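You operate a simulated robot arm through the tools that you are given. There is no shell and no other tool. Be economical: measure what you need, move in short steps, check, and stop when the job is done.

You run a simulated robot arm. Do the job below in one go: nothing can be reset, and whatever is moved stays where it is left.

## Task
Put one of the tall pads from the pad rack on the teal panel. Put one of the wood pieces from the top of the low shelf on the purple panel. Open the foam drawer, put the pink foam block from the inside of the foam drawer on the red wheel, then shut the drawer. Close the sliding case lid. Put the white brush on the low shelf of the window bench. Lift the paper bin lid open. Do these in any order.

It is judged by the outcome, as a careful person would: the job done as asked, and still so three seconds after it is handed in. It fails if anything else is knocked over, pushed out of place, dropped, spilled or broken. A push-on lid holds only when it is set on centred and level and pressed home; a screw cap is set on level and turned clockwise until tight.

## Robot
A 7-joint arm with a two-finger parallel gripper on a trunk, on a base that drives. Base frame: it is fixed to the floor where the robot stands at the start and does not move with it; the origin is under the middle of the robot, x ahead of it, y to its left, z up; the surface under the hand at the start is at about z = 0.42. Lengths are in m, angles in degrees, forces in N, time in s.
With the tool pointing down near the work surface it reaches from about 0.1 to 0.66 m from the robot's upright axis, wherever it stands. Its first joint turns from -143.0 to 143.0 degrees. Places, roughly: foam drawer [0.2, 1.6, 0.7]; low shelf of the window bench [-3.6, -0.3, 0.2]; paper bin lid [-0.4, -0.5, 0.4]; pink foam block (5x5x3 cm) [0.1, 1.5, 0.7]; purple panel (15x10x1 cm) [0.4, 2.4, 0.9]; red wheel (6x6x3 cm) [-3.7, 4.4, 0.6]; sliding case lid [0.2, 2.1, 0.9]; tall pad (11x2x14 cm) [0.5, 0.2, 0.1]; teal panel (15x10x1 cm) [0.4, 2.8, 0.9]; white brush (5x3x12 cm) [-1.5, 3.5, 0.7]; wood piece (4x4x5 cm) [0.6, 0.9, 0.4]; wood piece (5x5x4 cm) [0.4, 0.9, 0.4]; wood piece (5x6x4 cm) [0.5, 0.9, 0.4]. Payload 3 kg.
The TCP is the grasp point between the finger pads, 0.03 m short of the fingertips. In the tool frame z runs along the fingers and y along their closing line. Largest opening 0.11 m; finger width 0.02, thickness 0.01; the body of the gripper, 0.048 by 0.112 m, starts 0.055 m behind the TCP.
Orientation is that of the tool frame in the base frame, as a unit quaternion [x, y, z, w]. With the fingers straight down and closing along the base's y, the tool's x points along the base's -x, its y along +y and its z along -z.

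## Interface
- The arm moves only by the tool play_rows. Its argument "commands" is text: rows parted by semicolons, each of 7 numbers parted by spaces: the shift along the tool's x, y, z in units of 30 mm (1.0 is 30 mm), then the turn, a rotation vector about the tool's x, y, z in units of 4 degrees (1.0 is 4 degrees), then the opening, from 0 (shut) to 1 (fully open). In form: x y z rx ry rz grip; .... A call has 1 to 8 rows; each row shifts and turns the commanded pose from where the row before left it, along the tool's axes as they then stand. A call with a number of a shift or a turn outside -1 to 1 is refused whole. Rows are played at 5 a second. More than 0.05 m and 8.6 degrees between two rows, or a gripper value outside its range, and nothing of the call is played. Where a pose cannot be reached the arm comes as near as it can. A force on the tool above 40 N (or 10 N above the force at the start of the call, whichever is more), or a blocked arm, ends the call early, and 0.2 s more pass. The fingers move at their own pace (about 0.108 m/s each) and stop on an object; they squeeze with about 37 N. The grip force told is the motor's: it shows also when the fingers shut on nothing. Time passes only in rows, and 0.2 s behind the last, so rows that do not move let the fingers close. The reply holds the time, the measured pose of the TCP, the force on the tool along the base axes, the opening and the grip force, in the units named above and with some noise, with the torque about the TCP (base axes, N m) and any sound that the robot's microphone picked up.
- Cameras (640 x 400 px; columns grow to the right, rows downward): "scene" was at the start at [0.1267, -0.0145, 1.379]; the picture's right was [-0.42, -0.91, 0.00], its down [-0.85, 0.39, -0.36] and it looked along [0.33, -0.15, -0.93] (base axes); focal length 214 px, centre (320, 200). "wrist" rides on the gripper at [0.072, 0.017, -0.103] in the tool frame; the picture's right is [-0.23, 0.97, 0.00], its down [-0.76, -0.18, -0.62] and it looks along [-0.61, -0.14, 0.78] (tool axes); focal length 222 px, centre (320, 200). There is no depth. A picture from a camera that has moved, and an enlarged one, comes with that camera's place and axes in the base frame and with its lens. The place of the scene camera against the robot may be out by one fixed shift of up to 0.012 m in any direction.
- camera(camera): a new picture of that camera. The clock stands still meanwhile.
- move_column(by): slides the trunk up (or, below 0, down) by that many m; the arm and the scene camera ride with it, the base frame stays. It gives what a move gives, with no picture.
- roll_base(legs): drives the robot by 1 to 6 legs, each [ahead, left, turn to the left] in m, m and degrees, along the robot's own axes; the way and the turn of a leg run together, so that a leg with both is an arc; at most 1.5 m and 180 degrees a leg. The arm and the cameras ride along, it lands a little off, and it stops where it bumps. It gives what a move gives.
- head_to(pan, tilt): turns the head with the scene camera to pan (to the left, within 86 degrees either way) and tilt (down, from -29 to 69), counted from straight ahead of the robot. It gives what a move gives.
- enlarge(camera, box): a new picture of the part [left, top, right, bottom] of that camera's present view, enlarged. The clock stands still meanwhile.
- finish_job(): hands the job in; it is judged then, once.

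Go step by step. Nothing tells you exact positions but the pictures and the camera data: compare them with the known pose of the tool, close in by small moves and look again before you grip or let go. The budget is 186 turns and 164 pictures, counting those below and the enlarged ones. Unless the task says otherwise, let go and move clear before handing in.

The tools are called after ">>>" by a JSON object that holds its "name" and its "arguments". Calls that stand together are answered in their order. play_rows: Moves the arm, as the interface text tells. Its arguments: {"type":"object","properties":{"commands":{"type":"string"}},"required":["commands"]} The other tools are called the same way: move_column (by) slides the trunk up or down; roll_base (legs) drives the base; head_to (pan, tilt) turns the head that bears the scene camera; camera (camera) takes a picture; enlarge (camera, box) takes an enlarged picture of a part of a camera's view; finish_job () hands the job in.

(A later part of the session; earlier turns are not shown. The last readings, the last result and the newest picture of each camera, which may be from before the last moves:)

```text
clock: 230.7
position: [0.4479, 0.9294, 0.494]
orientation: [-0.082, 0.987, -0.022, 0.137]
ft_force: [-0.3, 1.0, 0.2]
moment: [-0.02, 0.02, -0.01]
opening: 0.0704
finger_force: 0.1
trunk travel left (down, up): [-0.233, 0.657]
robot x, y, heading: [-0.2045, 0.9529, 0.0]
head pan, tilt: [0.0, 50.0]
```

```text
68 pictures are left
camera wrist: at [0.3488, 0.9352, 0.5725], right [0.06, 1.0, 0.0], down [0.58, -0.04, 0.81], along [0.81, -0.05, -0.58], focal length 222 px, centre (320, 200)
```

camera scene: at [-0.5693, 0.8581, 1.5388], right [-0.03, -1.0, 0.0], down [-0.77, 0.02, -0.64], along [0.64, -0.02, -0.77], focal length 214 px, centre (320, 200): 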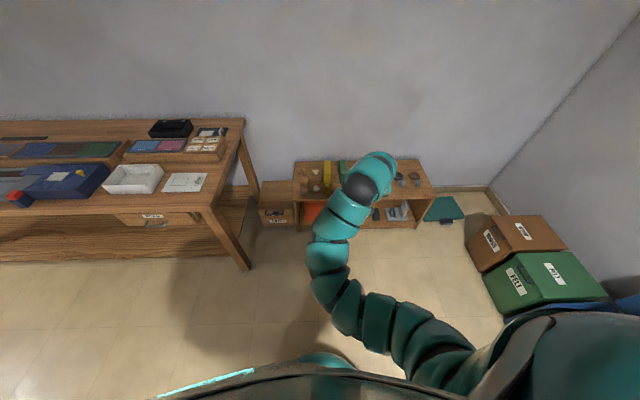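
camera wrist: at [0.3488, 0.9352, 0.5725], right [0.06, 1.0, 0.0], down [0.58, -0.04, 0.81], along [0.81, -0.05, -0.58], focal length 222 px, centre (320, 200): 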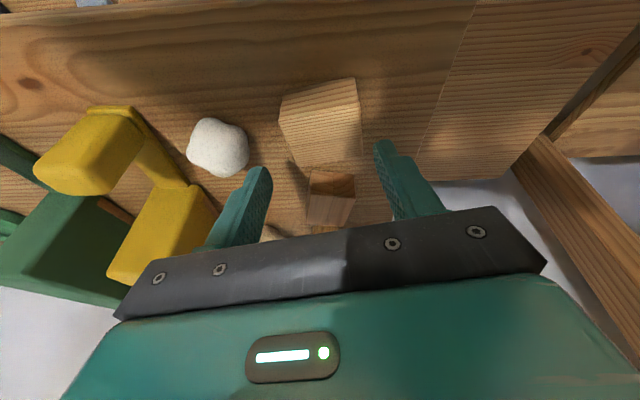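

Aligned. Lower and grip.

>>> {"name": "play_rows", "arguments": {"commands": "0.14 0 0.5 0 0 0 0.64;0.14 0 0.5 0 0 0 0.64;0.12 0 0.42 0 0 0 0.64;0 0 0 0 0 0 0.64"}}

>>> {"name": "play_rows", "arguments": {"commands": "0 0 0 0 0 0 0;0 0 0 0 0 0 0;0 0 0 0 0 0 0;-0.28 0 -0.96 0 0 0 0;-0.28 0 -0.96 0 0 0 0;0 0 0 0 0 0 0"}}

>>> {"name": "camera", "arguments": {"camera": "wrist"}}

```text
clock: 231.7
position: [0.4482, 0.9249, 0.4548]
orientation: [-0.082, 0.987, -0.021, 0.14]
ft_force: [-4.3, 0.6, 26.4]
moment: [1.02, 0.32, 0.23]
opening: 0.0699
finger_force: 0.1
trunk travel left (down, up): [-0.233, 0.657]
robot x, y, heading: [-0.2006, 0.9505, 0.3]
head pan, tilt: [0.0, 50.0]
```

```text
clock: 233.1
position: [0.4491, 0.9291, 0.5108]
orientation: [-0.08, 0.987, -0.022, 0.136]
ft_force: [0.2, 0.7, -0.1]
moment: [0.01, -0.02, 0.02]
opening: 0.0487
finger_force: 37.1
trunk travel left (down, up): [-0.233, 0.657]
robot x, y, heading: [-0.1996, 0.9507, 0.1]
head pan, tilt: [0.0, 50.0]
```

```text
67 pictures are left
camera wrist: at [0.3501, 0.937, 0.5893], right [0.07, 1.0, 0.0], down [0.58, -0.04, 0.81], along [0.81, -0.06, -0.58], focal length 222 px, centre (320, 200)
```

wrist: 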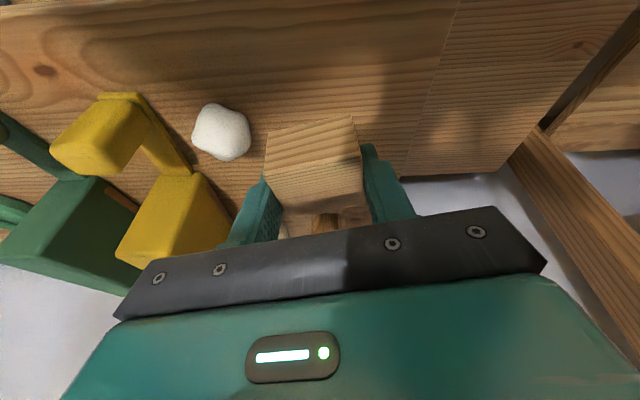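

Wood piece gripped. I lift, back off and drive to the purple panel.

>>> {"name": "move_column", "arguments": {"by": 0.4}}

>>> {"name": "roll_base", "arguments": {"legs": [[-0.38, 0, 0], [0, 1.48, 0]]}}

>>> {"name": "move_column", "arguments": {"by": 0.18}}

>>> {"name": "roll_base", "arguments": {"legs": [[0.25, 0, 0]]}}

>>> {"name": "camera", "arguments": {"camera": "wrist"}}

>>> {"name": "enlarge", "arguments": {"camera": "scene", "box": [220, 120, 420, 260]}}

```text
clock: 236.9
position: [0.4488, 0.9305, 0.9113]
orientation: [-0.081, 0.987, -0.021, 0.138]
ft_force: [-0.3, -0.7, -1.0]
moment: [-0.01, -0.04, -0.02]
opening: 0.0489
finger_force: 37.1
trunk travel left (down, up): [-0.633, 0.257]
robot x, y, heading: [-0.2028, 0.9514, -0.0]
head pan, tilt: [0.0, 50.0]
```

```text
clock: 246.3
position: [0.0812, 2.4203, 0.9099]
orientation: [-0.076, 0.987, -0.021, 0.137]
ft_force: [-0.2, -0.1, -0.3]
moment: [-0.02, -0.01, 0.0]
opening: 0.0491
finger_force: 37.1
trunk travel left (down, up): [-0.633, 0.257]
robot x, y, heading: [-0.565, 2.4466, -0.5]
head pan, tilt: [0.0, 50.0]
```

```text
clock: 248.3
position: [0.0826, 2.421, 1.09]
orientation: [-0.076, 0.987, -0.022, 0.137]
ft_force: [0.5, 0.9, 0.1]
moment: [0.01, -0.01, 0.01]
opening: 0.0488
finger_force: 36.7
trunk travel left (down, up): [-0.813, 0.077]
robot x, y, heading: [-0.5698, 2.4473, -0.5]
head pan, tilt: [0.0, 50.0]
```

```text
clock: 250.1
position: [0.3294, 2.4179, 1.089]
orientation: [-0.075, 0.988, -0.023, 0.136]
ft_force: [-0.4, -0.2, -1.2]
moment: [0.03, -0.01, 0.01]
opening: 0.0491
finger_force: 37.3
trunk travel left (down, up): [-0.813, 0.077]
robot x, y, heading: [-0.3245, 2.4446, -0.7]
head pan, tilt: [0.0, 50.0]
```

```text
66 pictures are left
camera wrist: at [0.2299, 2.4256, 1.1689], right [0.08, 1.0, 0.0], down [0.58, -0.04, 0.81], along [0.81, -0.06, -0.58], focal length 222 px, centre (320, 200)
```

wrist: 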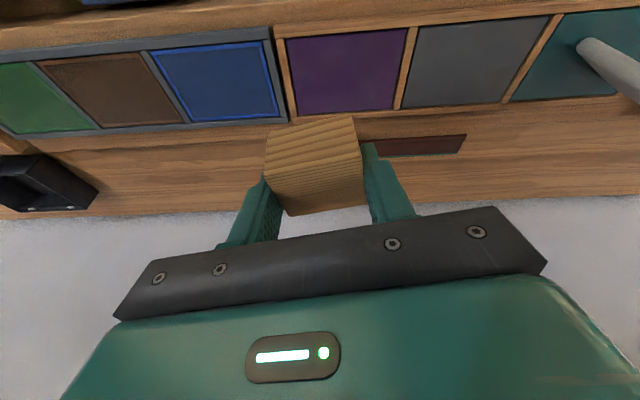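

```text
2.86 times, centred on (320, 190) of scene
camera zoom: at [-0.1688, 2.452, 1.6887], right [-0.01, -1.0, 0.0], down [-0.77, 0.01, -0.64], along [0.64, -0.01, -0.77], focal length 613 px, centre (320, 229)
```

zoom: 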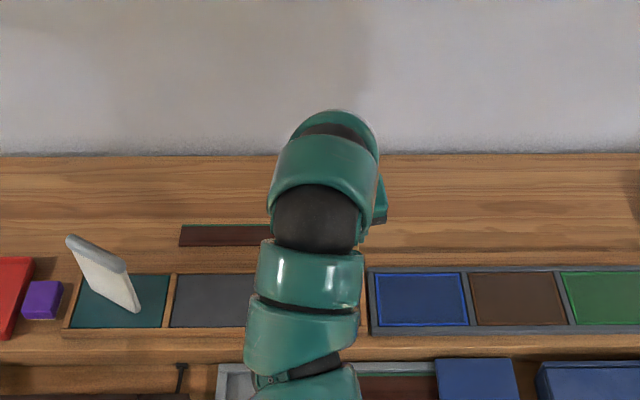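

Purple panel centre at ≈(0.372, 2.447). I move over it and lower.

>>> {"name": "roll_base", "arguments": {"legs": [[0.042, 0.02, 0.5]]}}

>>> {"name": "move_column", "arguments": {"by": -0.14}}

>>> {"name": "camera", "arguments": {"camera": "wrist"}}

```text
clock: 251.0
position: [0.3726, 2.4439, 1.0896]
orientation: [-0.08, 0.987, -0.022, 0.135]
ft_force: [0.1, 0.3, -1.1]
moment: [-0.03, 0.02, -0.02]
opening: 0.0492
finger_force: 37.6
trunk travel left (down, up): [-0.813, 0.077]
robot x, y, heading: [-0.2801, 2.4624, 0.1]
head pan, tilt: [0.0, 50.0]
```

```text
clock: 252.7
position: [0.3713, 2.4434, 0.9502]
orientation: [-0.079, 0.987, -0.021, 0.137]
ft_force: [-0.1, -0.1, 0.0]
moment: [0.01, 0.02, 0.01]
opening: 0.049
finger_force: 36.8
trunk travel left (down, up): [-0.673, 0.217]
robot x, y, heading: [-0.2834, 2.4606, -0.3]
head pan, tilt: [0.0, 50.0]
```

```text
64 pictures are left
camera wrist: at [0.2716, 2.4504, 1.0295], right [0.07, 1.0, 0.0], down [0.58, -0.04, 0.81], along [0.81, -0.06, -0.58], focal length 222 px, centre (320, 200)
```

wrist: 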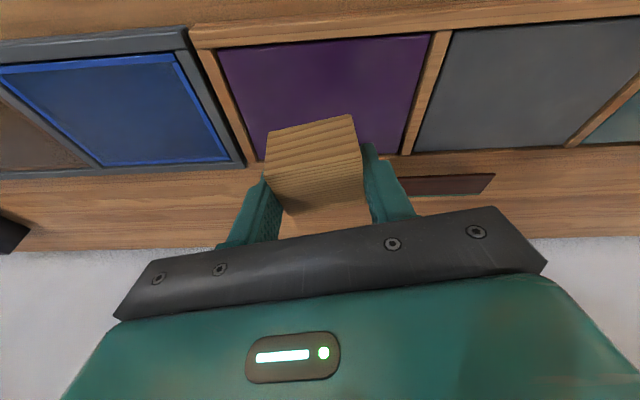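

Centred. Lower gently to contact.

>>> {"name": "play_rows", "arguments": {"commands": "0.1 0 0.35 0 0 0 0;0.1 0 0.35 0 0 0 0;0.1 0 0.35 0 0 0 0;0 0 0 0 0 0 0"}}

>>> {"name": "play_rows", "arguments": {"commands": "0.05 0 0.18 0 0 0 0;0 0 0 0 0 0 0"}}

>>> {"name": "play_rows", "arguments": {"commands": "0.05 0 0.16 0 0 0 0;0 0 0 0 0 0 0"}}

```text
clock: 253.7
position: [0.3709, 2.441, 0.9171]
orientation: [-0.081, 0.987, -0.022, 0.137]
ft_force: [-0.6, 0.7, -0.7]
moment: [-0.01, -0.01, 0.03]
opening: 0.0491
finger_force: 37.1
trunk travel left (down, up): [-0.673, 0.217]
robot x, y, heading: [-0.2789, 2.4664, -0.0]
head pan, tilt: [0.0, 50.0]
```

```text
clock: 254.3
position: [0.3691, 2.441, 0.9136]
orientation: [-0.081, 0.987, -0.021, 0.137]
ft_force: [-0.6, 0.2, 0.0]
moment: [0.01, -0.01, 0.0]
opening: 0.0491
finger_force: 36.5
trunk travel left (down, up): [-0.673, 0.217]
robot x, y, heading: [-0.2799, 2.4655, -0.3]
head pan, tilt: [0.0, 50.0]
```

```text
clock: 254.9
position: [0.3707, 2.4403, 0.908]
orientation: [-0.08, 0.987, -0.021, 0.137]
ft_force: [-0.3, -0.7, 0.1]
moment: [-0.03, 0.0, 0.0]
opening: 0.0491
finger_force: 36.8
trunk travel left (down, up): [-0.673, 0.217]
robot x, y, heading: [-0.276, 2.4681, -0.0]
head pan, tilt: [0.0, 50.0]
```

>>> {"name": "play_rows", "arguments": {"commands": "0.04 0 0.14 0 0 0 0;0 0 0 0 0 0 0"}}

>>> {"name": "play_rows", "arguments": {"commands": "0.04 0 0.14 0 0 0 0;0 0 0 0 0 0 0"}}

>>> {"name": "play_rows", "arguments": {"commands": "0.03 0 0.1 0 0 0 0;0 0 0 0 0 0 0"}}

>>> {"name": "enlarge", "arguments": {"camera": "wrist", "box": [200, 20, 440, 220]}}

```text
clock: 255.5
position: [0.3707, 2.4406, 0.9032]
orientation: [-0.08, 0.987, -0.021, 0.136]
ft_force: [-0.1, -0.2, -0.5]
moment: [0.0, -0.01, 0.02]
opening: 0.049
finger_force: 36.9
trunk travel left (down, up): [-0.673, 0.217]
robot x, y, heading: [-0.2803, 2.4636, -0.0]
head pan, tilt: [0.0, 50.0]
```

```text
clock: 256.1
position: [0.3706, 2.44, 0.8984]
orientation: [-0.08, 0.987, -0.021, 0.137]
ft_force: [-0.1, 0.2, -0.7]
moment: [0.0, 0.02, -0.01]
opening: 0.0491
finger_force: 37.1
trunk travel left (down, up): [-0.673, 0.217]
robot x, y, heading: [-0.2763, 2.4668, -0.2]
head pan, tilt: [0.0, 50.0]
```

```text
clock: 256.7
position: [0.3705, 2.44, 0.897]
orientation: [-0.079, 0.987, -0.021, 0.139]
ft_force: [3.8, -0.3, 19.7]
moment: [0.47, -0.03, -0.13]
opening: 0.049
finger_force: 37.0
trunk travel left (down, up): [-0.673, 0.217]
robot x, y, heading: [-0.2779, 2.4683, -0.2]
head pan, tilt: [0.0, 50.0]
```

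```text
2.00 times, centred on (320, 120) of wrist
camera zoom: at [0.2712, 2.4469, 0.9756], right [0.07, 1.0, 0.0], down [0.58, -0.04, 0.82], along [0.81, -0.06, -0.58], focal length 444 px, centre (320, 360)
```

zoom: 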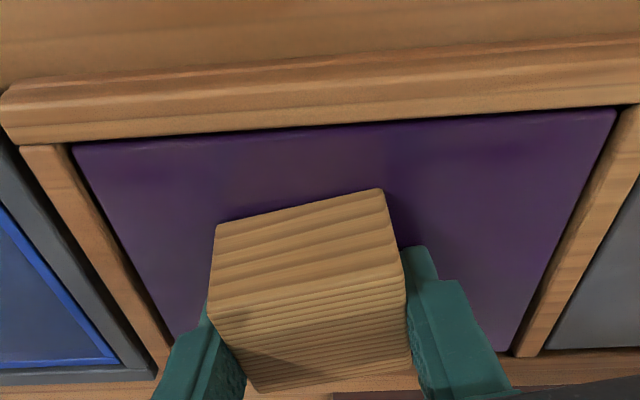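

In contact on the panel. Release and lift.

>>> {"name": "play_rows", "arguments": {"commands": "-0.02 0 -0.06 0 0 0 0;0 0 0 0 0 0 0.3;0 0 0 0 0 0 0.7;0 0 0 0 0 0 0.7"}}

>>> {"name": "play_rows", "arguments": {"commands": "-0.2 0 -0.7 0 0 0 0.7;-0.28 0 -0.96 0 0 0 0.7;-0.28 0 -0.96 0 0 0 0.7;-0.28 0 -0.96 0 0 0 0.7;0 0 0 0 0 0 0.7"}}

>>> {"name": "camera", "arguments": {"camera": "wrist"}}

```text
clock: 257.7
position: [0.3699, 2.4402, 0.8967]
orientation: [-0.079, 0.987, -0.022, 0.137]
ft_force: [1.2, -8.6, 17.0]
moment: [0.37, 0.05, 0.05]
opening: 0.0718
finger_force: 0.1
trunk travel left (down, up): [-0.673, 0.217]
robot x, y, heading: [-0.2787, 2.4633, -0.2]
head pan, tilt: [0.0, 50.0]
```

```text
clock: 258.9
position: [0.3723, 2.446, 0.9927]
orientation: [-0.08, 0.987, -0.022, 0.14]
ft_force: [-0.4, 0.3, 0.1]
moment: [-0.01, 0.01, 0.0]
opening: 0.0769
finger_force: 0.1
out of reach, approached as far as the arm can: row 4
trunk travel left (down, up): [-0.673, 0.217]
robot x, y, heading: [-0.283, 2.4663, -0.4]
head pan, tilt: [0.0, 50.0]
```

```text
62 pictures are left
camera wrist: at [0.2726, 2.4536, 1.0713], right [0.07, 1.0, 0.0], down [0.57, -0.04, 0.82], along [0.82, -0.06, -0.57], focal length 222 px, centre (320, 200)
```

wrist: 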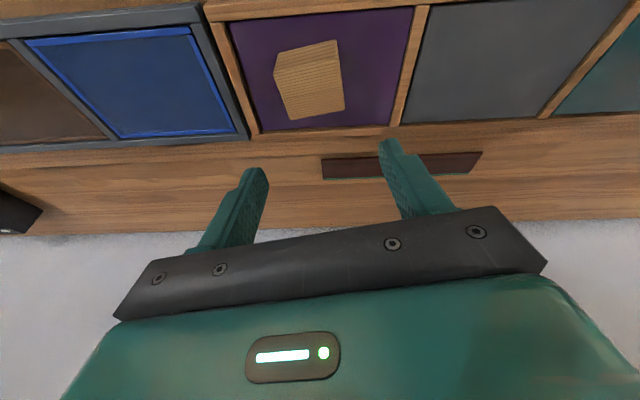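

The wood piece lies on the purple panel. Next the foam drawer: I back off, move in front of it, and yaw the tool 90° so the fingers close along x.

>>> {"name": "roll_base", "arguments": {"legs": [[-0.36, 0, 0], [0, -0.83, 0.4]]}}

>>> {"name": "play_rows", "arguments": {"commands": "0 0 0 -0.28 0 -1 0.7;0 0 0 -0.28 0 -1 0.7;0 0 0 -0.28 0 -1 0.7;0 0 0 -0.28 0 -1 0.7;0 0 0 -0.28 0 -1 0.7;0 0 0 -0.28 0 -1 0.7;0 0 0 -0.28 0 -1 0.7;0 0 0 -0.28 0 -1 0.7"}}

>>> {"name": "play_rows", "arguments": {"commands": "0 0 0 -0.28 0 -1 0.7;0 0 0 -0.28 0 -1 0.7;0 0 0 -0.28 0 -1 0.7;0 0 0 -0.28 0 -1 0.7;0 0 0 -0.28 0 -1 0.7;0 0 0 -0.28 0 -1 0.7;0 0 0 -0.28 0 -1 0.7;0 0 0 -0.28 0 -1 0.7"}}

>>> {"name": "camera", "arguments": {"camera": "scene"}}

```text
clock: 265.2
position: [0.0229, 1.6222, 0.9925]
orientation: [-0.088, 0.986, -0.021, 0.141]
ft_force: [0.1, 0.0, 0.0]
moment: [0.01, 0.02, -0.02]
opening: 0.0772
finger_force: 0.1
trunk travel left (down, up): [-0.673, 0.217]
robot x, y, heading: [-0.6301, 1.6291, 0.6]
head pan, tilt: [0.0, 50.0]
```

```text
clock: 267.0
position: [0.0428, 1.5122, 0.9354]
orientation: [-0.367, 0.922, 0.015, 0.123]
ft_force: [0.1, -0.7, -0.2]
moment: [0.02, 0.01, -0.01]
opening: 0.0768
finger_force: 0.1
out of reach, approached as far as the arm can: row 2, 3, 4, 5, 6, 7, 8
trunk travel left (down, up): [-0.673, 0.217]
robot x, y, heading: [-0.6299, 1.6316, 0.7]
head pan, tilt: [0.0, 50.0]
```

```text
clock: 268.8
position: [0.0633, 1.5171, 0.9078]
orientation: [-0.615, 0.781, 0.053, 0.094]
ft_force: [-0.1, 0.6, 0.1]
moment: [0.02, 0.03, -0.01]
opening: 0.0771
finger_force: 0.0
out of reach, approached as far as the arm can: row 1, 2, 3, 4, 5, 6, 8
trunk travel left (down, up): [-0.673, 0.217]
robot x, y, heading: [-0.6337, 1.6286, 0.8]
head pan, tilt: [0.0, 50.0]
```

```text
61 pictures are left
camera scene: at [-0.4776, 1.641, 1.5488], right [0.01, -1.0, 0.0], down [-0.77, -0.01, -0.64], along [0.64, 0.01, -0.77], focal length 214 px, centre (320, 200)
```

scene: 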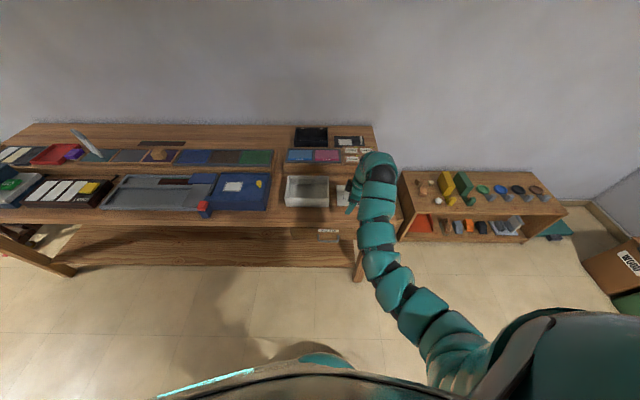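

The hand drifted low over the bench; I raise it, pull back clear of the bench edge, then look at the handle.

>>> {"name": "move_column", "arguments": {"by": 0.1}}

>>> {"name": "roll_base", "arguments": {"legs": [[-0.2, 0, -0.8]]}}

>>> {"name": "play_rows", "arguments": {"commands": "0.3 0 0 -0.2 0 -1 0.5;0.3 0 0 -0.2 0 -1 0.5;0.3 0 0 -0.2 0 -1 0.5;0.3 0 0 -0.2 0 -0.5 0.5;0 0 0 0 0 0 0.5"}}

>>> {"name": "camera", "arguments": {"camera": "wrist"}}

>>> {"name": "enlarge", "arguments": {"camera": "scene", "box": [260, 140, 440, 280]}}

```text
clock: 270.1
position: [0.0631, 1.5187, 1.0089]
orientation: [-0.613, 0.782, 0.053, 0.094]
ft_force: [-0.6, 0.2, -0.7]
moment: [-0.05, -0.01, 0.03]
opening: 0.077
finger_force: 0.1
trunk travel left (down, up): [-0.773, 0.117]
robot x, y, heading: [-0.6329, 1.63, 1.1]
head pan, tilt: [0.0, 50.0]
```

```text
clock: 271.7
position: [-0.1394, 1.5083, 1.009]
orientation: [-0.61, 0.785, 0.051, 0.095]
ft_force: [-0.8, 0.3, 0.1]
moment: [-0.01, -0.03, -0.02]
opening: 0.0772
finger_force: 0.0
trunk travel left (down, up): [-0.773, 0.117]
robot x, y, heading: [-0.8312, 1.6266, 0.3]
head pan, tilt: [0.0, 50.0]
```

```text
clock: 272.9
position: [-0.1402, 1.4732, 0.9979]
orientation: [-0.703, 0.704, 0.063, 0.082]
ft_force: [0.3, 1.4, 0.8]
moment: [0.0, -0.03, 0.05]
opening: 0.0549
finger_force: 0.0
out of reach, approached as far as the arm can: row 2
trunk travel left (down, up): [-0.773, 0.117]
robot x, y, heading: [-0.83, 1.6289, 0.1]
head pan, tilt: [0.0, 50.0]
```

```text
60 pictures are left
camera wrist: at [-0.1598, 1.3822, 1.0842], right [-0.97, 0.22, 0.02], down [0.16, 0.62, 0.77], along [0.16, 0.75, -0.64], focal length 222 px, centre (320, 200)
```

wrist: 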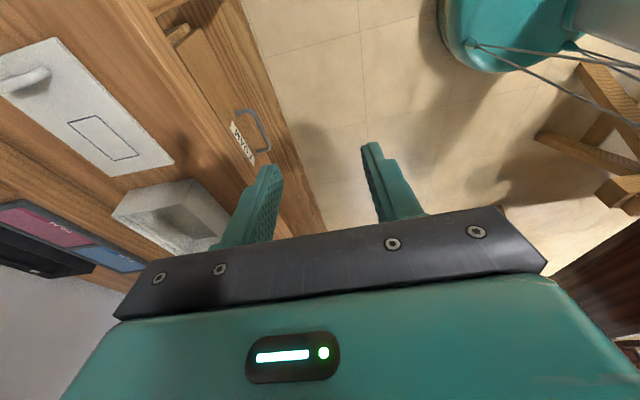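

```text
2.86 times, centred on (350, 210) of scene
camera zoom: at [-0.6776, 1.6376, 1.6488], right [0.0, -1.0, 0.0], down [-0.77, 0.0, -0.64], along [0.64, 0.0, -0.77], focal length 613 px, centre (234, 171)
```

zoom: 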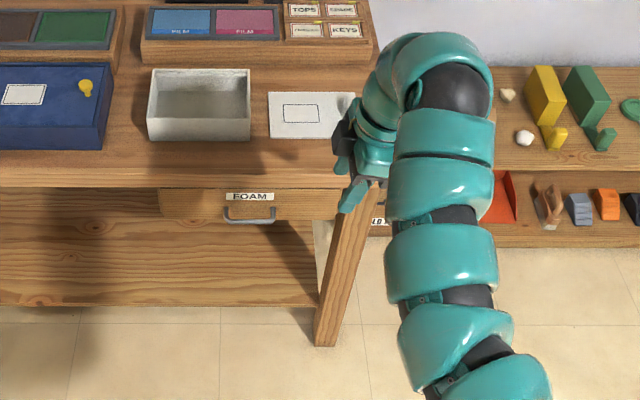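

>>> {"name": "enlarge", "arguments": {"camera": "wrist", "box": [200, 80, 320, 180]}}

```text
4.00 times, centred on (260, 130) of wrist
camera zoom: at [-0.1598, 1.3822, 1.0842], right [-0.97, 0.22, 0.02], down [0.16, 0.62, 0.77], along [0.16, 0.75, -0.64], focal length 888 px, centre (560, 480)
```

zoom: 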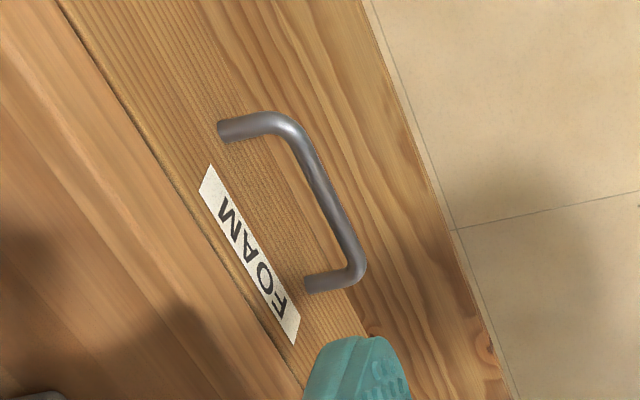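

The handle bar is at (−0.002, 1.596, 0.698), about 3.5 cm in front of the drawer. A vertical gripper would strike the bench edge, so I pitch the fingers forward ~48° with the closing plane vertical.

>>> {"name": "play_rows", "arguments": {"commands": "0 0 0 1 0 0 0.4;0 0 0 1 0 0 0.4;0 0 0 1 0 0 0.4;0 0 0 1 0 0 0.4;0 0 0 1 0 0 0.4;0 0 0 1 0 0 0.4;0 0 0 1 0 0 0.4;0 0 0 1 0 0 0.4"}}

>>> {"name": "play_rows", "arguments": {"commands": "0 0 0 1 0 0 0.4;0 0 0 1 0 0 0.4;0 0 0 1 0 0 0.4;0 0 0 1 0 0 0.4;0 0 0 0 0 0 0.4"}}

>>> {"name": "move_column", "arguments": {"by": -0.2}}

>>> {"name": "camera", "arguments": {"camera": "wrist"}}

>>> {"name": "camera", "arguments": {"camera": "scene"}}

```text
clock: 274.7
position: [-0.1414, 1.4729, 0.9987]
orientation: [-0.653, 0.693, -0.135, 0.273]
ft_force: [-0.1, 0.0, 0.8]
moment: [0.01, -0.01, 0.03]
opening: 0.0441
finger_force: 0.0
trunk travel left (down, up): [-0.773, 0.117]
robot x, y, heading: [-0.8278, 1.6255, -0.2]
head pan, tilt: [0.0, 50.0]
```

```text
clock: 275.9
position: [-0.1416, 1.4739, 0.9988]
orientation: [-0.61, 0.667, -0.229, 0.361]
ft_force: [-0.4, -0.5, -0.2]
moment: [-0.03, 0.02, 0.0]
opening: 0.0439
finger_force: 0.1
trunk travel left (down, up): [-0.773, 0.117]
robot x, y, heading: [-0.8331, 1.629, 0.4]
head pan, tilt: [0.0, 50.0]
```

```text
clock: 278.1
position: [-0.1411, 1.4736, 0.7977]
orientation: [-0.609, 0.667, -0.229, 0.361]
ft_force: [0.3, 1.1, 0.6]
moment: [-0.01, 0.02, 0.0]
opening: 0.0439
finger_force: 0.1
trunk travel left (down, up): [-0.573, 0.317]
robot x, y, heading: [-0.8311, 1.6288, 0.4]
head pan, tilt: [0.0, 50.0]
```

```text
57 pictures are left
camera wrist: at [-0.2298, 1.392, 0.8359], right [-0.63, 0.37, -0.68], down [-0.36, 0.63, 0.68], along [0.69, 0.68, -0.27], focal length 222 px, centre (320, 200)
```

wrist: 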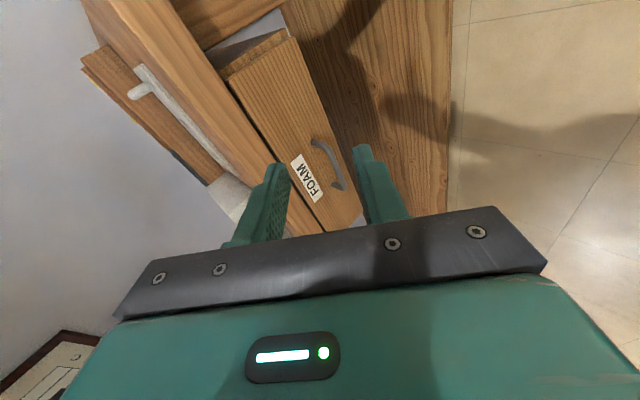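

```text
56 pictures are left
camera scene: at [-0.6778, 1.6375, 1.4489], right [0.0, -1.0, 0.0], down [-0.77, 0.0, -0.64], along [0.64, 0.0, -0.77], focal length 214 px, centre (320, 200)
```

scene: 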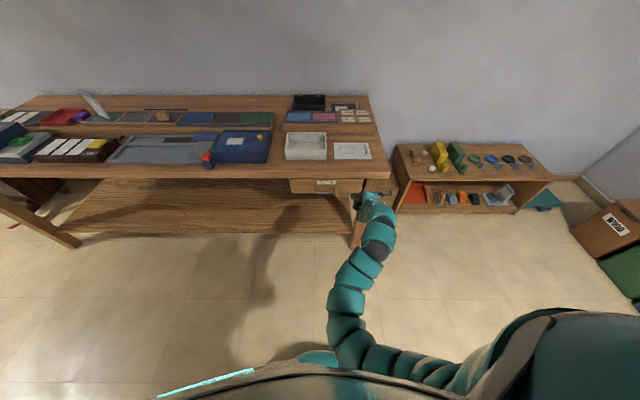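

Good pose. I line up laterally and approach to a short standoff.

>>> {"name": "roll_base", "arguments": {"legs": [[0.06, 0.118, -0.4]]}}

>>> {"name": "move_column", "arguments": {"by": -0.035}}

>>> {"name": "camera", "arguments": {"camera": "wrist"}}

```text
clock: 279.4
position: [-0.0836, 1.5872, 0.7971]
orientation: [-0.607, 0.67, -0.231, 0.359]
ft_force: [0.2, 0.6, -0.1]
moment: [-0.01, 0.0, 0.01]
opening: 0.044
finger_force: 0.1
trunk travel left (down, up): [-0.573, 0.317]
robot x, y, heading: [-0.7687, 1.7468, -0.5]
head pan, tilt: [0.0, 50.0]
```

```text
clock: 280.2
position: [-0.0833, 1.5864, 0.7631]
orientation: [-0.606, 0.67, -0.231, 0.361]
ft_force: [-1.0, -0.1, -0.2]
moment: [0.02, -0.03, -0.02]
opening: 0.044
finger_force: 0.1
trunk travel left (down, up): [-0.538, 0.352]
robot x, y, heading: [-0.7725, 1.7469, -0.2]
head pan, tilt: [0.0, 50.0]
```

```text
55 pictures are left
camera wrist: at [-0.1729, 1.5043, 0.8009], right [-0.63, 0.38, -0.68], down [-0.36, 0.64, 0.68], along [0.69, 0.67, -0.27], focal length 222 px, centre (320, 200)
```

wrist: 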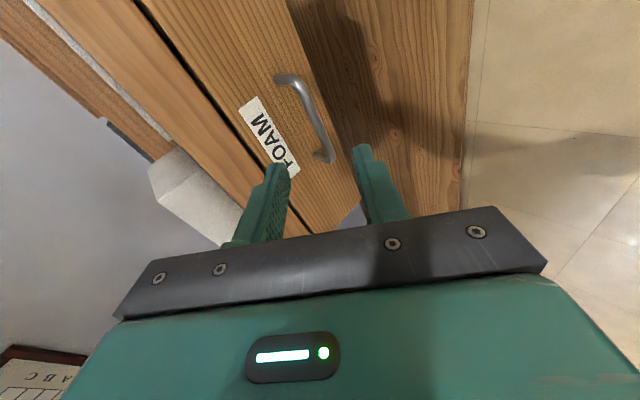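

Straight along the fingers to the bar. I advance 8.4 cm and check.

>>> {"name": "play_rows", "arguments": {"commands": "0.03 0 0.7 0 0 0 0.4;0.03 0 0.7 0 0 0 0.4;0.03 0 0.7 0 0 0 0.4;0.03 0 0.7 0 0 0 0.4;0 0 0 0 0 0 0.4"}}

>>> {"name": "camera", "arguments": {"camera": "wrist"}}

```text
clock: 281.4
position: [-0.0179, 1.5923, 0.7081]
orientation: [-0.606, 0.67, -0.23, 0.361]
ft_force: [0.0, 0.0, 0.6]
moment: [-0.02, -0.01, -0.02]
opening: 0.0441
finger_force: 0.1
trunk travel left (down, up): [-0.538, 0.352]
robot x, y, heading: [-0.7721, 1.7512, -0.6]
head pan, tilt: [0.0, 50.0]
```

```text
54 pictures are left
camera wrist: at [-0.1085, 1.5106, 0.7465], right [-0.63, 0.38, -0.68], down [-0.36, 0.64, 0.68], along [0.69, 0.67, -0.27], focal length 222 px, centre (320, 200)
```

wrist: 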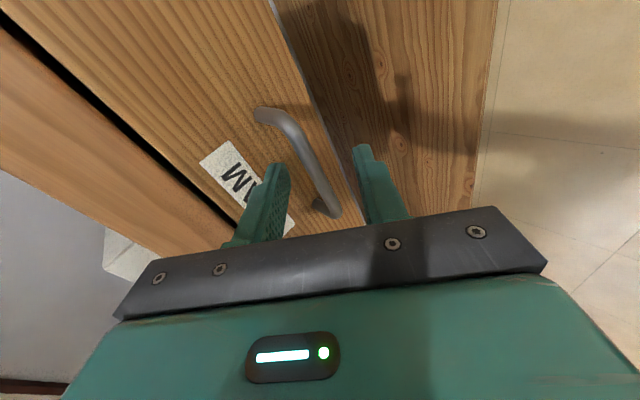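

The bar is between the fingers. A touch further, close, and pull the drawer with the base.

>>> {"name": "play_rows", "arguments": {"commands": "0 0 0.35 0 0 0 0.4;0 0 0 0 0 0 0;0 0 0 0 0 0 0;0 0 0 0 0 0 0"}}

>>> {"name": "roll_base", "arguments": {"legs": [[-0.1, 0, 0]]}}

>>> {"name": "camera", "arguments": {"camera": "scene"}}

```text
clock: 282.4
position: [-0.0103, 1.5914, 0.704]
orientation: [-0.605, 0.67, -0.233, 0.362]
ft_force: [4.1, -4.3, 14.2]
moment: [-0.81, -0.18, 0.54]
opening: 0.0129
finger_force: 44.5
trunk travel left (down, up): [-0.538, 0.352]
robot x, y, heading: [-0.7699, 1.7442, -0.2]
head pan, tilt: [0.0, 50.0]
```

```text
clock: 283.5
position: [-0.1118, 1.5928, 0.705]
orientation: [-0.606, 0.67, -0.231, 0.361]
ft_force: [-0.9, -15.8, 23.5]
moment: [-1.06, -0.22, 0.32]
opening: 0.0127
finger_force: 44.7
trunk travel left (down, up): [-0.538, 0.352]
robot x, y, heading: [-0.8747, 1.7455, -0.4]
head pan, tilt: [0.0, 50.0]
```

```text
53 pictures are left
camera scene: at [-0.7219, 1.7534, 1.4143], right [0.0, -1.0, 0.0], down [-0.76, 0.0, -0.64], along [0.64, 0.0, -0.76], focal length 214 px, centre (320, 200)
```

scene: 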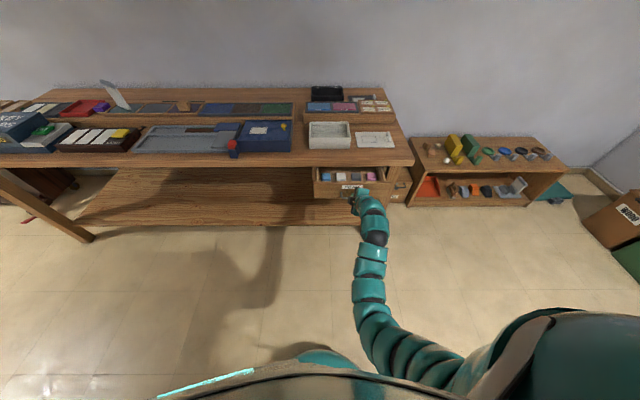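

The drawer opens and shows coloured foam blocks. I pull a bit more and look.

>>> {"name": "roll_base", "arguments": {"legs": [[-0.07, 0, 0]]}}

>>> {"name": "enlarge", "arguments": {"camera": "scene", "box": [280, 140, 440, 240]}}

```text
clock: 284.5
position: [-0.1806, 1.5935, 0.7051]
orientation: [-0.606, 0.67, -0.233, 0.361]
ft_force: [-1.9, -5.0, 14.3]
moment: [-0.91, -0.13, 0.5]
opening: 0.0128
finger_force: 45.3
trunk travel left (down, up): [-0.538, 0.352]
robot x, y, heading: [-0.9398, 1.7479, -0.2]
head pan, tilt: [0.0, 50.0]
```

```text
4.00 times, centred on (360, 190) of scene
camera zoom: at [-0.7906, 1.7544, 1.4142], right [0.0, -1.0, 0.0], down [-0.77, 0.0, -0.64], along [0.64, 0.0, -0.77], focal length 858 px, centre (160, 240)
```

zoom: 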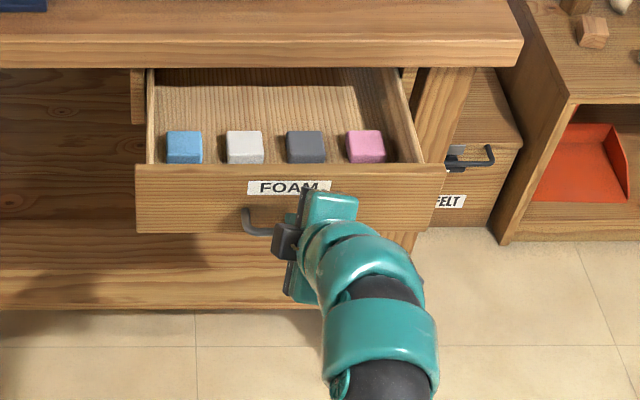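

Pink block at ≈(−0.06, 1.503). I release the handle, retreat and turn the tool back to vertical (still closing along x).

>>> {"name": "play_rows", "arguments": {"commands": "0 0 0 0 0 0 0.4;0 0 0 0 0 0 0.4;0 0 -0.8 0 0 0 0.4;0 0 -0.8 0 0 0 0.4;0 0 -0.8 0 0 0 0.4;0 0 -0.8 0 0 0 0.6;0 0 0 0 0 0 0.6"}}

>>> {"name": "move_column", "arguments": {"by": 0.2}}

>>> {"name": "play_rows", "arguments": {"commands": "0 0 0 -1 0 0 0.7;0 0 0 -1 0 0 0.7;0 0 0 -1 0 0 0.7;0 0 0 -1 0 0 0.7;0 0 0 -1 0 0 0.7;0 0 0 -1 0 0 0.7;0 0 0 -1 0 0 0.7;0 0 0 -1 0 0 0.7"}}

>>> {"name": "play_rows", "arguments": {"commands": "0 0 0 -1 0 0 0.7;0 0 0 -1 0 0 0.7;0 0 0 -1 0 0 0.7;0 0 0 -1 0 0 0.7;0 0 0 0 0 0 0.7"}}

>>> {"name": "roll_base", "arguments": {"legs": [[0.17, -0.08, 0]]}}

>>> {"name": "camera", "arguments": {"camera": "wrist"}}

```text
clock: 286.1
position: [-0.2532, 1.5814, 0.7635]
orientation: [-0.606, 0.67, -0.233, 0.36]
ft_force: [-0.3, -0.6, 0.3]
moment: [-0.04, -0.02, 0.02]
opening: 0.066
finger_force: 0.1
trunk travel left (down, up): [-0.538, 0.352]
robot x, y, heading: [-0.9418, 1.7474, -0.4]
head pan, tilt: [0.0, 50.0]
```

```text
clock: 288.3
position: [-0.2537, 1.5814, 0.9641]
orientation: [-0.606, 0.671, -0.233, 0.359]
ft_force: [-0.8, -0.4, 0.3]
moment: [-0.04, -0.02, 0.01]
opening: 0.066
finger_force: 0.0
trunk travel left (down, up): [-0.738, 0.152]
robot x, y, heading: [-0.9447, 1.7444, -0.4]
head pan, tilt: [0.0, 50.0]
```

```text
clock: 290.1
position: [-0.2532, 1.5804, 0.9629]
orientation: [-0.681, 0.709, -0.039, 0.179]
ft_force: [0.5, 0.0, 0.4]
moment: [-0.01, -0.01, 0.04]
opening: 0.0771
finger_force: 0.0
trunk travel left (down, up): [-0.738, 0.152]
robot x, y, heading: [-0.9443, 1.7461, -0.1]
head pan, tilt: [0.0, 50.0]
```

```text
clock: 291.3
position: [-0.2539, 1.5802, 0.9627]
orientation: [-0.7, 0.707, 0.061, 0.082]
ft_force: [-0.8, 0.6, 0.1]
moment: [-0.02, -0.04, 0.01]
opening: 0.0772
finger_force: 0.0
trunk travel left (down, up): [-0.738, 0.152]
robot x, y, heading: [-0.9406, 1.747, -0.3]
head pan, tilt: [0.0, 50.0]
```

```text
clock: 292.9
position: [-0.0811, 1.5015, 0.9621]
orientation: [-0.701, 0.706, 0.061, 0.082]
ft_force: [0.3, -0.4, 0.2]
moment: [0.0, 0.02, 0.0]
opening: 0.0771
finger_force: 0.2
trunk travel left (down, up): [-0.738, 0.152]
robot x, y, heading: [-0.7675, 1.6622, 0.1]
head pan, tilt: [0.0, 50.0]
```

```text
51 pictures are left
camera wrist: at [-0.1006, 1.4098, 1.0482], right [-0.97, 0.23, 0.02], down [0.16, 0.62, 0.77], along [0.17, 0.75, -0.64], focal length 222 px, centre (320, 200)
```

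wrist: 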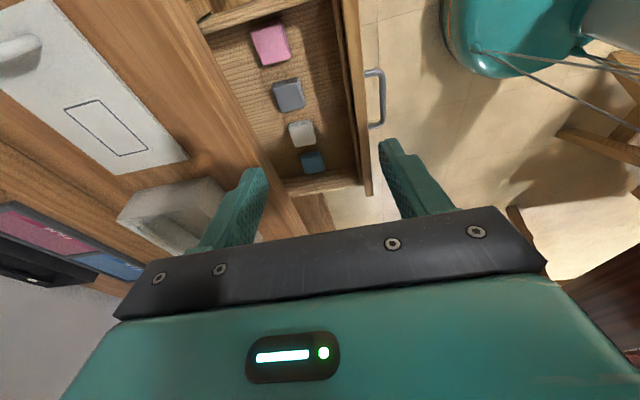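

The bench edge (x≈0) leaves no room for a gripper closing along x. I back off and yaw the tool back so it closes along y and leans forward.

>>> {"name": "roll_base", "arguments": {"legs": [[-0.2, 0, 0]]}}

>>> {"name": "play_rows", "arguments": {"commands": "0 0 0 0.21 0 1 0.55;0 0 0 0.21 0 1 0.55;0 0 0 0.21 0 1 0.55;0 0 0 0.21 0 1 0.55;0 0 0 0.21 0 1 0.55;0 0 0 0.21 0 1 0.55;0 0 0 0.21 0 1 0.55;0 0 0 0.21 0 1 0.55"}}

>>> {"name": "play_rows", "arguments": {"commands": "0 0 0 0.21 0 1 0.55;0 0 0 0.21 0 1 0.55;0 0 0 0.21 0 1 0.55;0 0 0 0.21 0 1 0.55;0 0 0 0.21 0 1 0.55;0 0 0 0.21 0 1 0.55;0 0 0 0.21 0 1 0.55;0 0 0 0.21 0 1 0.55"}}

>>> {"name": "play_rows", "arguments": {"commands": "0 0 0 0.21 0 1 0.55;0 0 0 0.21 0 1 0.55;0 0 0 0.21 0 1 0.55;0 0 0 0.21 0 1 0.55;0 0 0 0.21 0 1 0.55;0 0 0 0.21 0 1 0.55;0 0 0 0 -1 0 0.55;0 0 0 0 -1 0 0.55"}}

>>> {"name": "play_rows", "arguments": {"commands": "0 0 0 0 -1 0 0.55;0 0 0 0 -1 0 0.55;0 0 0 0 -1 0 0.55;0 0 0 0 0 0 0.55"}}

>>> {"name": "camera", "arguments": {"camera": "wrist"}}

```text
clock: 294.4
position: [-0.282, 1.5025, 0.9639]
orientation: [-0.701, 0.706, 0.06, 0.083]
ft_force: [-0.1, 0.1, 0.3]
moment: [-0.04, -0.01, -0.01]
opening: 0.0772
finger_force: 0.0
trunk travel left (down, up): [-0.738, 0.152]
robot x, y, heading: [-0.9673, 1.6677, 0.1]
head pan, tilt: [0.0, 50.0]
```

```text
clock: 296.2
position: [-0.2817, 1.502, 0.9619]
orientation: [-0.472, 0.874, 0.04, 0.102]
ft_force: [0.4, 0.9, -0.2]
moment: [0.03, -0.01, -0.01]
opening: 0.0605
finger_force: 0.0
trunk travel left (down, up): [-0.738, 0.152]
robot x, y, heading: [-0.971, 1.6656, -0.0]
head pan, tilt: [0.0, 50.0]
```

```text
clock: 298.1
position: [-0.2807, 1.502, 0.9621]
orientation: [-0.207, 0.971, 0.016, 0.116]
ft_force: [-0.5, 1.3, 0.6]
moment: [0.02, 0.0, 0.0]
opening: 0.0606
finger_force: 0.0
trunk travel left (down, up): [-0.738, 0.152]
robot x, y, heading: [-0.9695, 1.6647, 0.0]
head pan, tilt: [0.0, 50.0]
```

```text
clock: 299.9
position: [-0.2803, 1.5014, 0.9622]
orientation: [0.004, 0.982, -0.004, 0.188]
ft_force: [0.6, 0.7, -0.2]
moment: [-0.04, 0.02, 0.0]
opening: 0.0607
finger_force: 0.0
trunk travel left (down, up): [-0.738, 0.152]
robot x, y, heading: [-0.9698, 1.6661, -0.1]
head pan, tilt: [0.0, 50.0]
```

```text
clock: 300.9
position: [-0.2808, 1.5011, 0.9637]
orientation: [0.004, 0.957, -0.004, 0.289]
ft_force: [-0.1, -0.6, -0.1]
moment: [-0.01, -0.04, -0.02]
opening: 0.0603
finger_force: 0.0
trunk travel left (down, up): [-0.738, 0.152]
robot x, y, heading: [-0.9698, 1.6662, 0.1]
head pan, tilt: [0.0, 50.0]
```

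```text
50 pictures are left
camera wrist: at [-0.3975, 1.5198, 1.0082], right [0.2, 0.97, 0.12], down [0.29, -0.18, 0.94], along [0.94, -0.15, -0.31], focal length 222 px, centre (320, 200)
```

wrist: 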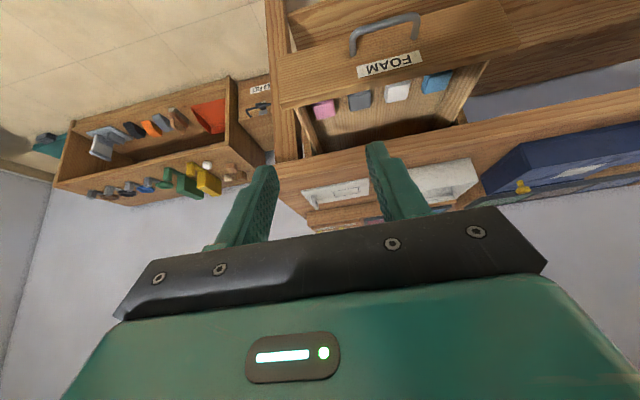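

The lean would bring the wrist camera onto the drawer front. I make the tool steeper (~14°), close the fingers, and hook behind the drawer front to pull the drawer a bit further out.

>>> {"name": "play_rows", "arguments": {"commands": "0 0 0 0 1 0 0;0 0 0 0 1 0 0;0 0 0 0 1 0 0;0 0 0 0 1 0 0;0 0 0 0 1 0 0;0 0 0 0 0 0 0"}}

>>> {"name": "roll_base", "arguments": {"legs": [[0.185, 0.03, 0]]}}

>>> {"name": "move_column", "arguments": {"by": -0.15}}

>>> {"name": "camera", "arguments": {"camera": "wrist"}}

```text
clock: 302.2
position: [-0.2806, 1.502, 0.9632]
orientation: [0.005, 0.993, -0.001, 0.119]
ft_force: [0.4, 0.8, 0.1]
moment: [0.01, 0.05, 0.01]
opening: 0.0
finger_force: 37.2
trunk travel left (down, up): [-0.738, 0.152]
robot x, y, heading: [-0.9737, 1.665, -0.1]
head pan, tilt: [0.0, 50.0]
```

```text
clock: 303.8
position: [-0.0941, 1.5349, 0.9624]
orientation: [0.003, 0.993, -0.003, 0.118]
ft_force: [0.3, 0.9, 0.0]
moment: [-0.02, 0.02, 0.02]
opening: 0.0
finger_force: 37.3
trunk travel left (down, up): [-0.738, 0.152]
robot x, y, heading: [-0.784, 1.6943, 0.1]
head pan, tilt: [0.0, 50.0]
```

```text
clock: 305.5
position: [-0.0949, 1.5356, 0.8127]
orientation: [0.002, 0.993, -0.002, 0.118]
ft_force: [-0.9, -0.7, 0.8]
moment: [-0.01, 0.02, -0.01]
opening: 0.0
finger_force: 36.4
trunk travel left (down, up): [-0.588, 0.302]
robot x, y, heading: [-0.7821, 1.6938, 0.1]
head pan, tilt: [0.0, 50.0]
```

```text
49 pictures are left
camera wrist: at [-0.189, 1.5532, 0.8965], right [0.23, 0.97, 0.05], down [0.59, -0.18, 0.79], along [0.77, -0.15, -0.62], focal length 222 px, centre (320, 200)
```

wrist: 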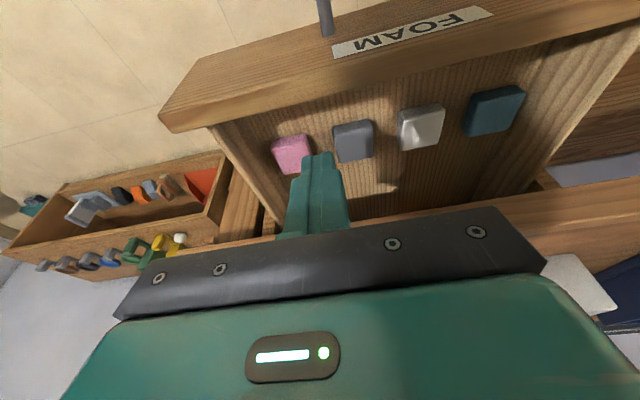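

I lower the closed fingers just behind the drawer front and pull 8 cm.

>>> {"name": "play_rows", "arguments": {"commands": "0.07 0 0.71 0 0 0 0;0.07 0 0.71 0 0 0 0;0.07 0 0.71 0 0 0 0;0.07 0 0.71 0 0 0 0;0 0 0 0 0 0 0"}}

>>> {"name": "roll_base", "arguments": {"legs": [[-0.1, 0, 0]]}}

>>> {"name": "camera", "arguments": {"camera": "wrist"}}

```text
clock: 306.7
position: [-0.0836, 1.5339, 0.7277]
orientation: [0.002, 0.993, -0.003, 0.119]
ft_force: [-0.1, 0.1, 0.0]
moment: [-0.01, 0.01, -0.02]
opening: 0.0
finger_force: 37.3
trunk travel left (down, up): [-0.588, 0.302]
robot x, y, heading: [-0.7819, 1.6939, -0.1]
head pan, tilt: [0.0, 50.0]
```

```text
clock: 307.9
position: [-0.1852, 1.534, 0.729]
orientation: [0.002, 0.993, -0.003, 0.119]
ft_force: [0.1, -0.1, -0.3]
moment: [0.02, -0.02, -0.01]
opening: 0.0001
finger_force: 37.3
trunk travel left (down, up): [-0.588, 0.302]
robot x, y, heading: [-0.8841, 1.6917, 0.0]
head pan, tilt: [0.0, 50.0]
```

```text
48 pictures are left
camera wrist: at [-0.2787, 1.5519, 0.8123], right [0.23, 0.97, 0.05], down [0.59, -0.18, 0.79], along [0.77, -0.15, -0.62], focal length 222 px, centre (320, 200)
```

wrist: 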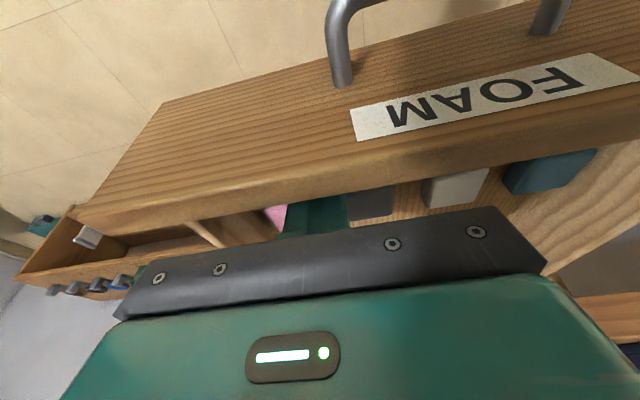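

The drawer came along. I lift out, open, and hover over the pink block.

>>> {"name": "play_rows", "arguments": {"commands": "-0.3 0 -0.95 0 0 0 0;-0.2 0 -0.95 0 0 0 0.3;-0.2 0 -0.95 0 0 0 0.55;-0.4 -0.5 -0.2 0 0 0 0.55;-0.5 -0.5 -0.1 0 0 0 0.55;-0.5 -0.5 0.1 0 0 0 0.55;0 0 0 0 0 0 0.55"}}

>>> {"name": "camera", "arguments": {"camera": "wrist"}}

```text
clock: 309.5
position: [-0.1431, 1.4878, 0.8339]
orientation: [0.002, 0.993, -0.001, 0.118]
ft_force: [0.0, -0.2, 0.3]
moment: [-0.01, 0.0, -0.02]
opening: 0.0604
finger_force: 0.1
trunk travel left (down, up): [-0.588, 0.302]
robot x, y, heading: [-0.8834, 1.69, 0.3]
head pan, tilt: [0.0, 50.0]
```

```text
47 pictures are left
camera wrist: at [-0.2378, 1.5062, 0.9166], right [0.23, 0.97, 0.05], down [0.59, -0.18, 0.79], along [0.77, -0.15, -0.62], focal length 222 px, centre (320, 200)
```

wrist: 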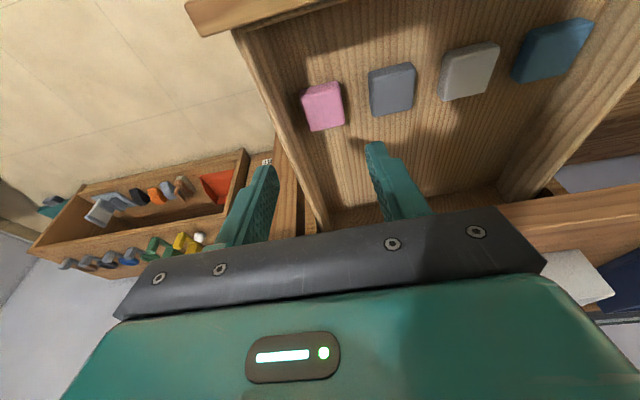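

>>> {"name": "play_rows", "arguments": {"commands": "-0.3 0.1 0.6 0 0 0 0.55;-0.3 0 0.7 0 0 0 0.55;0.1 0 0.8 0 0 0 0.55;0.2 0 0.8 0 0 0 0.55;0 0 0 0 0 0 0.55"}}

>>> {"name": "camera", "arguments": {"camera": "wrist"}}

```text
clock: 310.5
position: [-0.1089, 1.4923, 0.7665]
orientation: [0.001, 0.991, -0.004, 0.133]
ft_force: [2.3, 1.7, 19.2]
moment: [-0.71, 0.02, 0.05]
opening: 0.0597
finger_force: 0.1
trunk travel left (down, up): [-0.588, 0.302]
robot x, y, heading: [-0.8872, 1.6943, 0.2]
head pan, tilt: [0.0, 50.0]
stopped in row 5: the force on the tool passed its limit at 53 N (the readings are from after the stop); the commanded pose is now the measured one
```

```text
46 pictures are left
camera wrist: at [-0.2049, 1.5096, 0.8467], right [0.22, 0.97, 0.05], down [0.57, -0.17, 0.8], along [0.79, -0.15, -0.59], focal length 222 px, centre (320, 200)
```

wrist: 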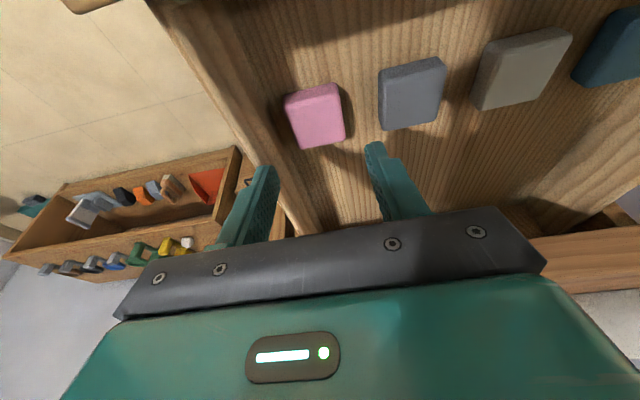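

The side wall is too close to the pink block for a finger there. With the drawer further out I can now close along x: raise, pull in, and yaw +90° again.

>>> {"name": "move_column", "arguments": {"by": 0.2}}

>>> {"name": "play_rows", "arguments": {"commands": "0.9 0 0 -0.24 0 -1 0.6;0.9 0 0 -0.24 0 -1 0.6;0.8 0 0 -0.24 0 -1 0.6;0.7 0 0 -0.24 0 -1 0.6;0 0 0 -0.24 0 -1 0.6;0 0 0 -0.24 0 -1 0.6;0 0 0 -0.24 0 -1 0.6;0 0 0 -0.24 0 -1 0.6"}}

>>> {"name": "play_rows", "arguments": {"commands": "0 0 0 -0.24 0 -1 0.6;0 0 0 -0.24 0 -1 0.6;0 0 0 -0.24 0 -1 0.6;0 0 0 -0.24 0 -1 0.6;0 0 0 -0.24 0 -1 0.6;0 0 0 -0.24 0 -1 0.6;0 0 0 -0.24 0 -1 0.6;0 0 0 -0.24 0 -1 0.6"}}

>>> {"name": "play_rows", "arguments": {"commands": "0 0 0 -0.24 0 -1 0.6;0 0 0 -0.24 0 -1 0.6;0 0 0 -0.24 0 -1 0.6;0 0 0 -0.24 0 -1 0.6;0 0 0 -0.24 0 -1 0.6;0 0 0 -0.24 0 -1 0.6;0 0 0 0 0 0 0.6"}}

>>> {"name": "roll_base", "arguments": {"legs": [[0.1, 0, 0]]}}

>>> {"name": "camera", "arguments": {"camera": "wrist"}}

```text
clock: 312.7
position: [-0.1111, 1.4904, 0.9631]
orientation: [0.001, 0.992, -0.004, 0.129]
ft_force: [-0.7, -0.2, -0.8]
moment: [-0.01, 0.03, -0.02]
opening: 0.0607
finger_force: 0.1
trunk travel left (down, up): [-0.788, 0.102]
robot x, y, heading: [-0.8822, 1.694, 0.0]
head pan, tilt: [0.0, 50.0]
```

```text
clock: 314.5
position: [-0.2063, 1.4816, 0.9392]
orientation: [-0.281, 0.951, 0.027, 0.123]
ft_force: [-0.7, -0.1, -0.6]
moment: [0.02, 0.01, 0.01]
opening: 0.0661
finger_force: 0.0
trunk travel left (down, up): [-0.788, 0.102]
robot x, y, heading: [-0.8862, 1.695, 0.0]
head pan, tilt: [0.0, 50.0]
```

```text
clock: 316.3
position: [-0.2065, 1.4816, 0.9376]
orientation: [-0.539, 0.834, 0.053, 0.107]
ft_force: [-0.5, -0.1, 0.7]
moment: [-0.02, 0.0, 0.01]
opening: 0.0661
finger_force: 0.0
trunk travel left (down, up): [-0.788, 0.102]
robot x, y, heading: [-0.8841, 1.6974, 0.0]
head pan, tilt: [0.0, 50.0]
```

```text
clock: 317.9
position: [-0.205, 1.4801, 0.9382]
orientation: [0.706, -0.699, -0.073, -0.089]
ft_force: [-1.1, 0.6, 0.5]
moment: [0.01, 0.01, -0.01]
opening: 0.0662
finger_force: 0.0
trunk travel left (down, up): [-0.788, 0.102]
robot x, y, heading: [-0.8835, 1.6938, 0.1]
head pan, tilt: [0.0, 50.0]
```

```text
clock: 319.0
position: [-0.1041, 1.4817, 0.9363]
orientation: [0.705, -0.7, -0.072, -0.089]
ft_force: [0.0, 0.3, -0.1]
moment: [-0.03, 0.01, 0.0]
opening: 0.066
finger_force: 0.0
trunk travel left (down, up): [-0.788, 0.102]
robot x, y, heading: [-0.7802, 1.6947, 0.0]
head pan, tilt: [0.0, 50.0]
```

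```text
45 pictures are left
camera wrist: at [-0.1211, 1.3872, 1.0199], right [-0.98, 0.22, 0.03], down [0.16, 0.6, 0.78], along [0.15, 0.77, -0.62], focal length 222 px, centre (320, 200)
```

wrist: 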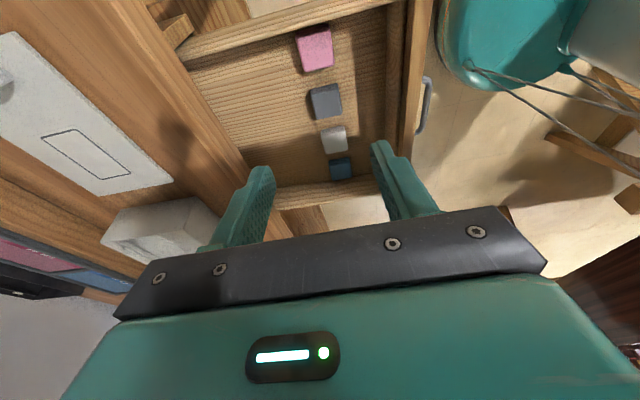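

Lined up over the pink block. I lower by the trunk and check.

>>> {"name": "move_column", "arguments": {"by": -0.18}}

>>> {"name": "camera", "arguments": {"camera": "wrist"}}

```text
clock: 321.0
position: [-0.1031, 1.4825, 0.7576]
orientation: [0.705, -0.7, -0.072, -0.089]
ft_force: [0.4, -0.4, -0.3]
moment: [0.03, 0.03, 0.0]
opening: 0.0661
finger_force: 0.1
trunk travel left (down, up): [-0.608, 0.282]
robot x, y, heading: [-0.7799, 1.6932, -0.1]
head pan, tilt: [0.0, 50.0]
```

```text
44 pictures are left
camera wrist: at [-0.1223, 1.3873, 0.8408], right [-0.98, 0.22, 0.03], down [0.16, 0.6, 0.78], along [0.15, 0.77, -0.62], focal length 222 px, centre (320, 200)
```

wrist: 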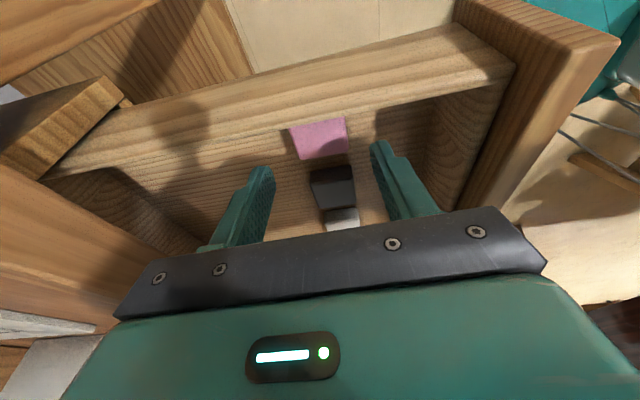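

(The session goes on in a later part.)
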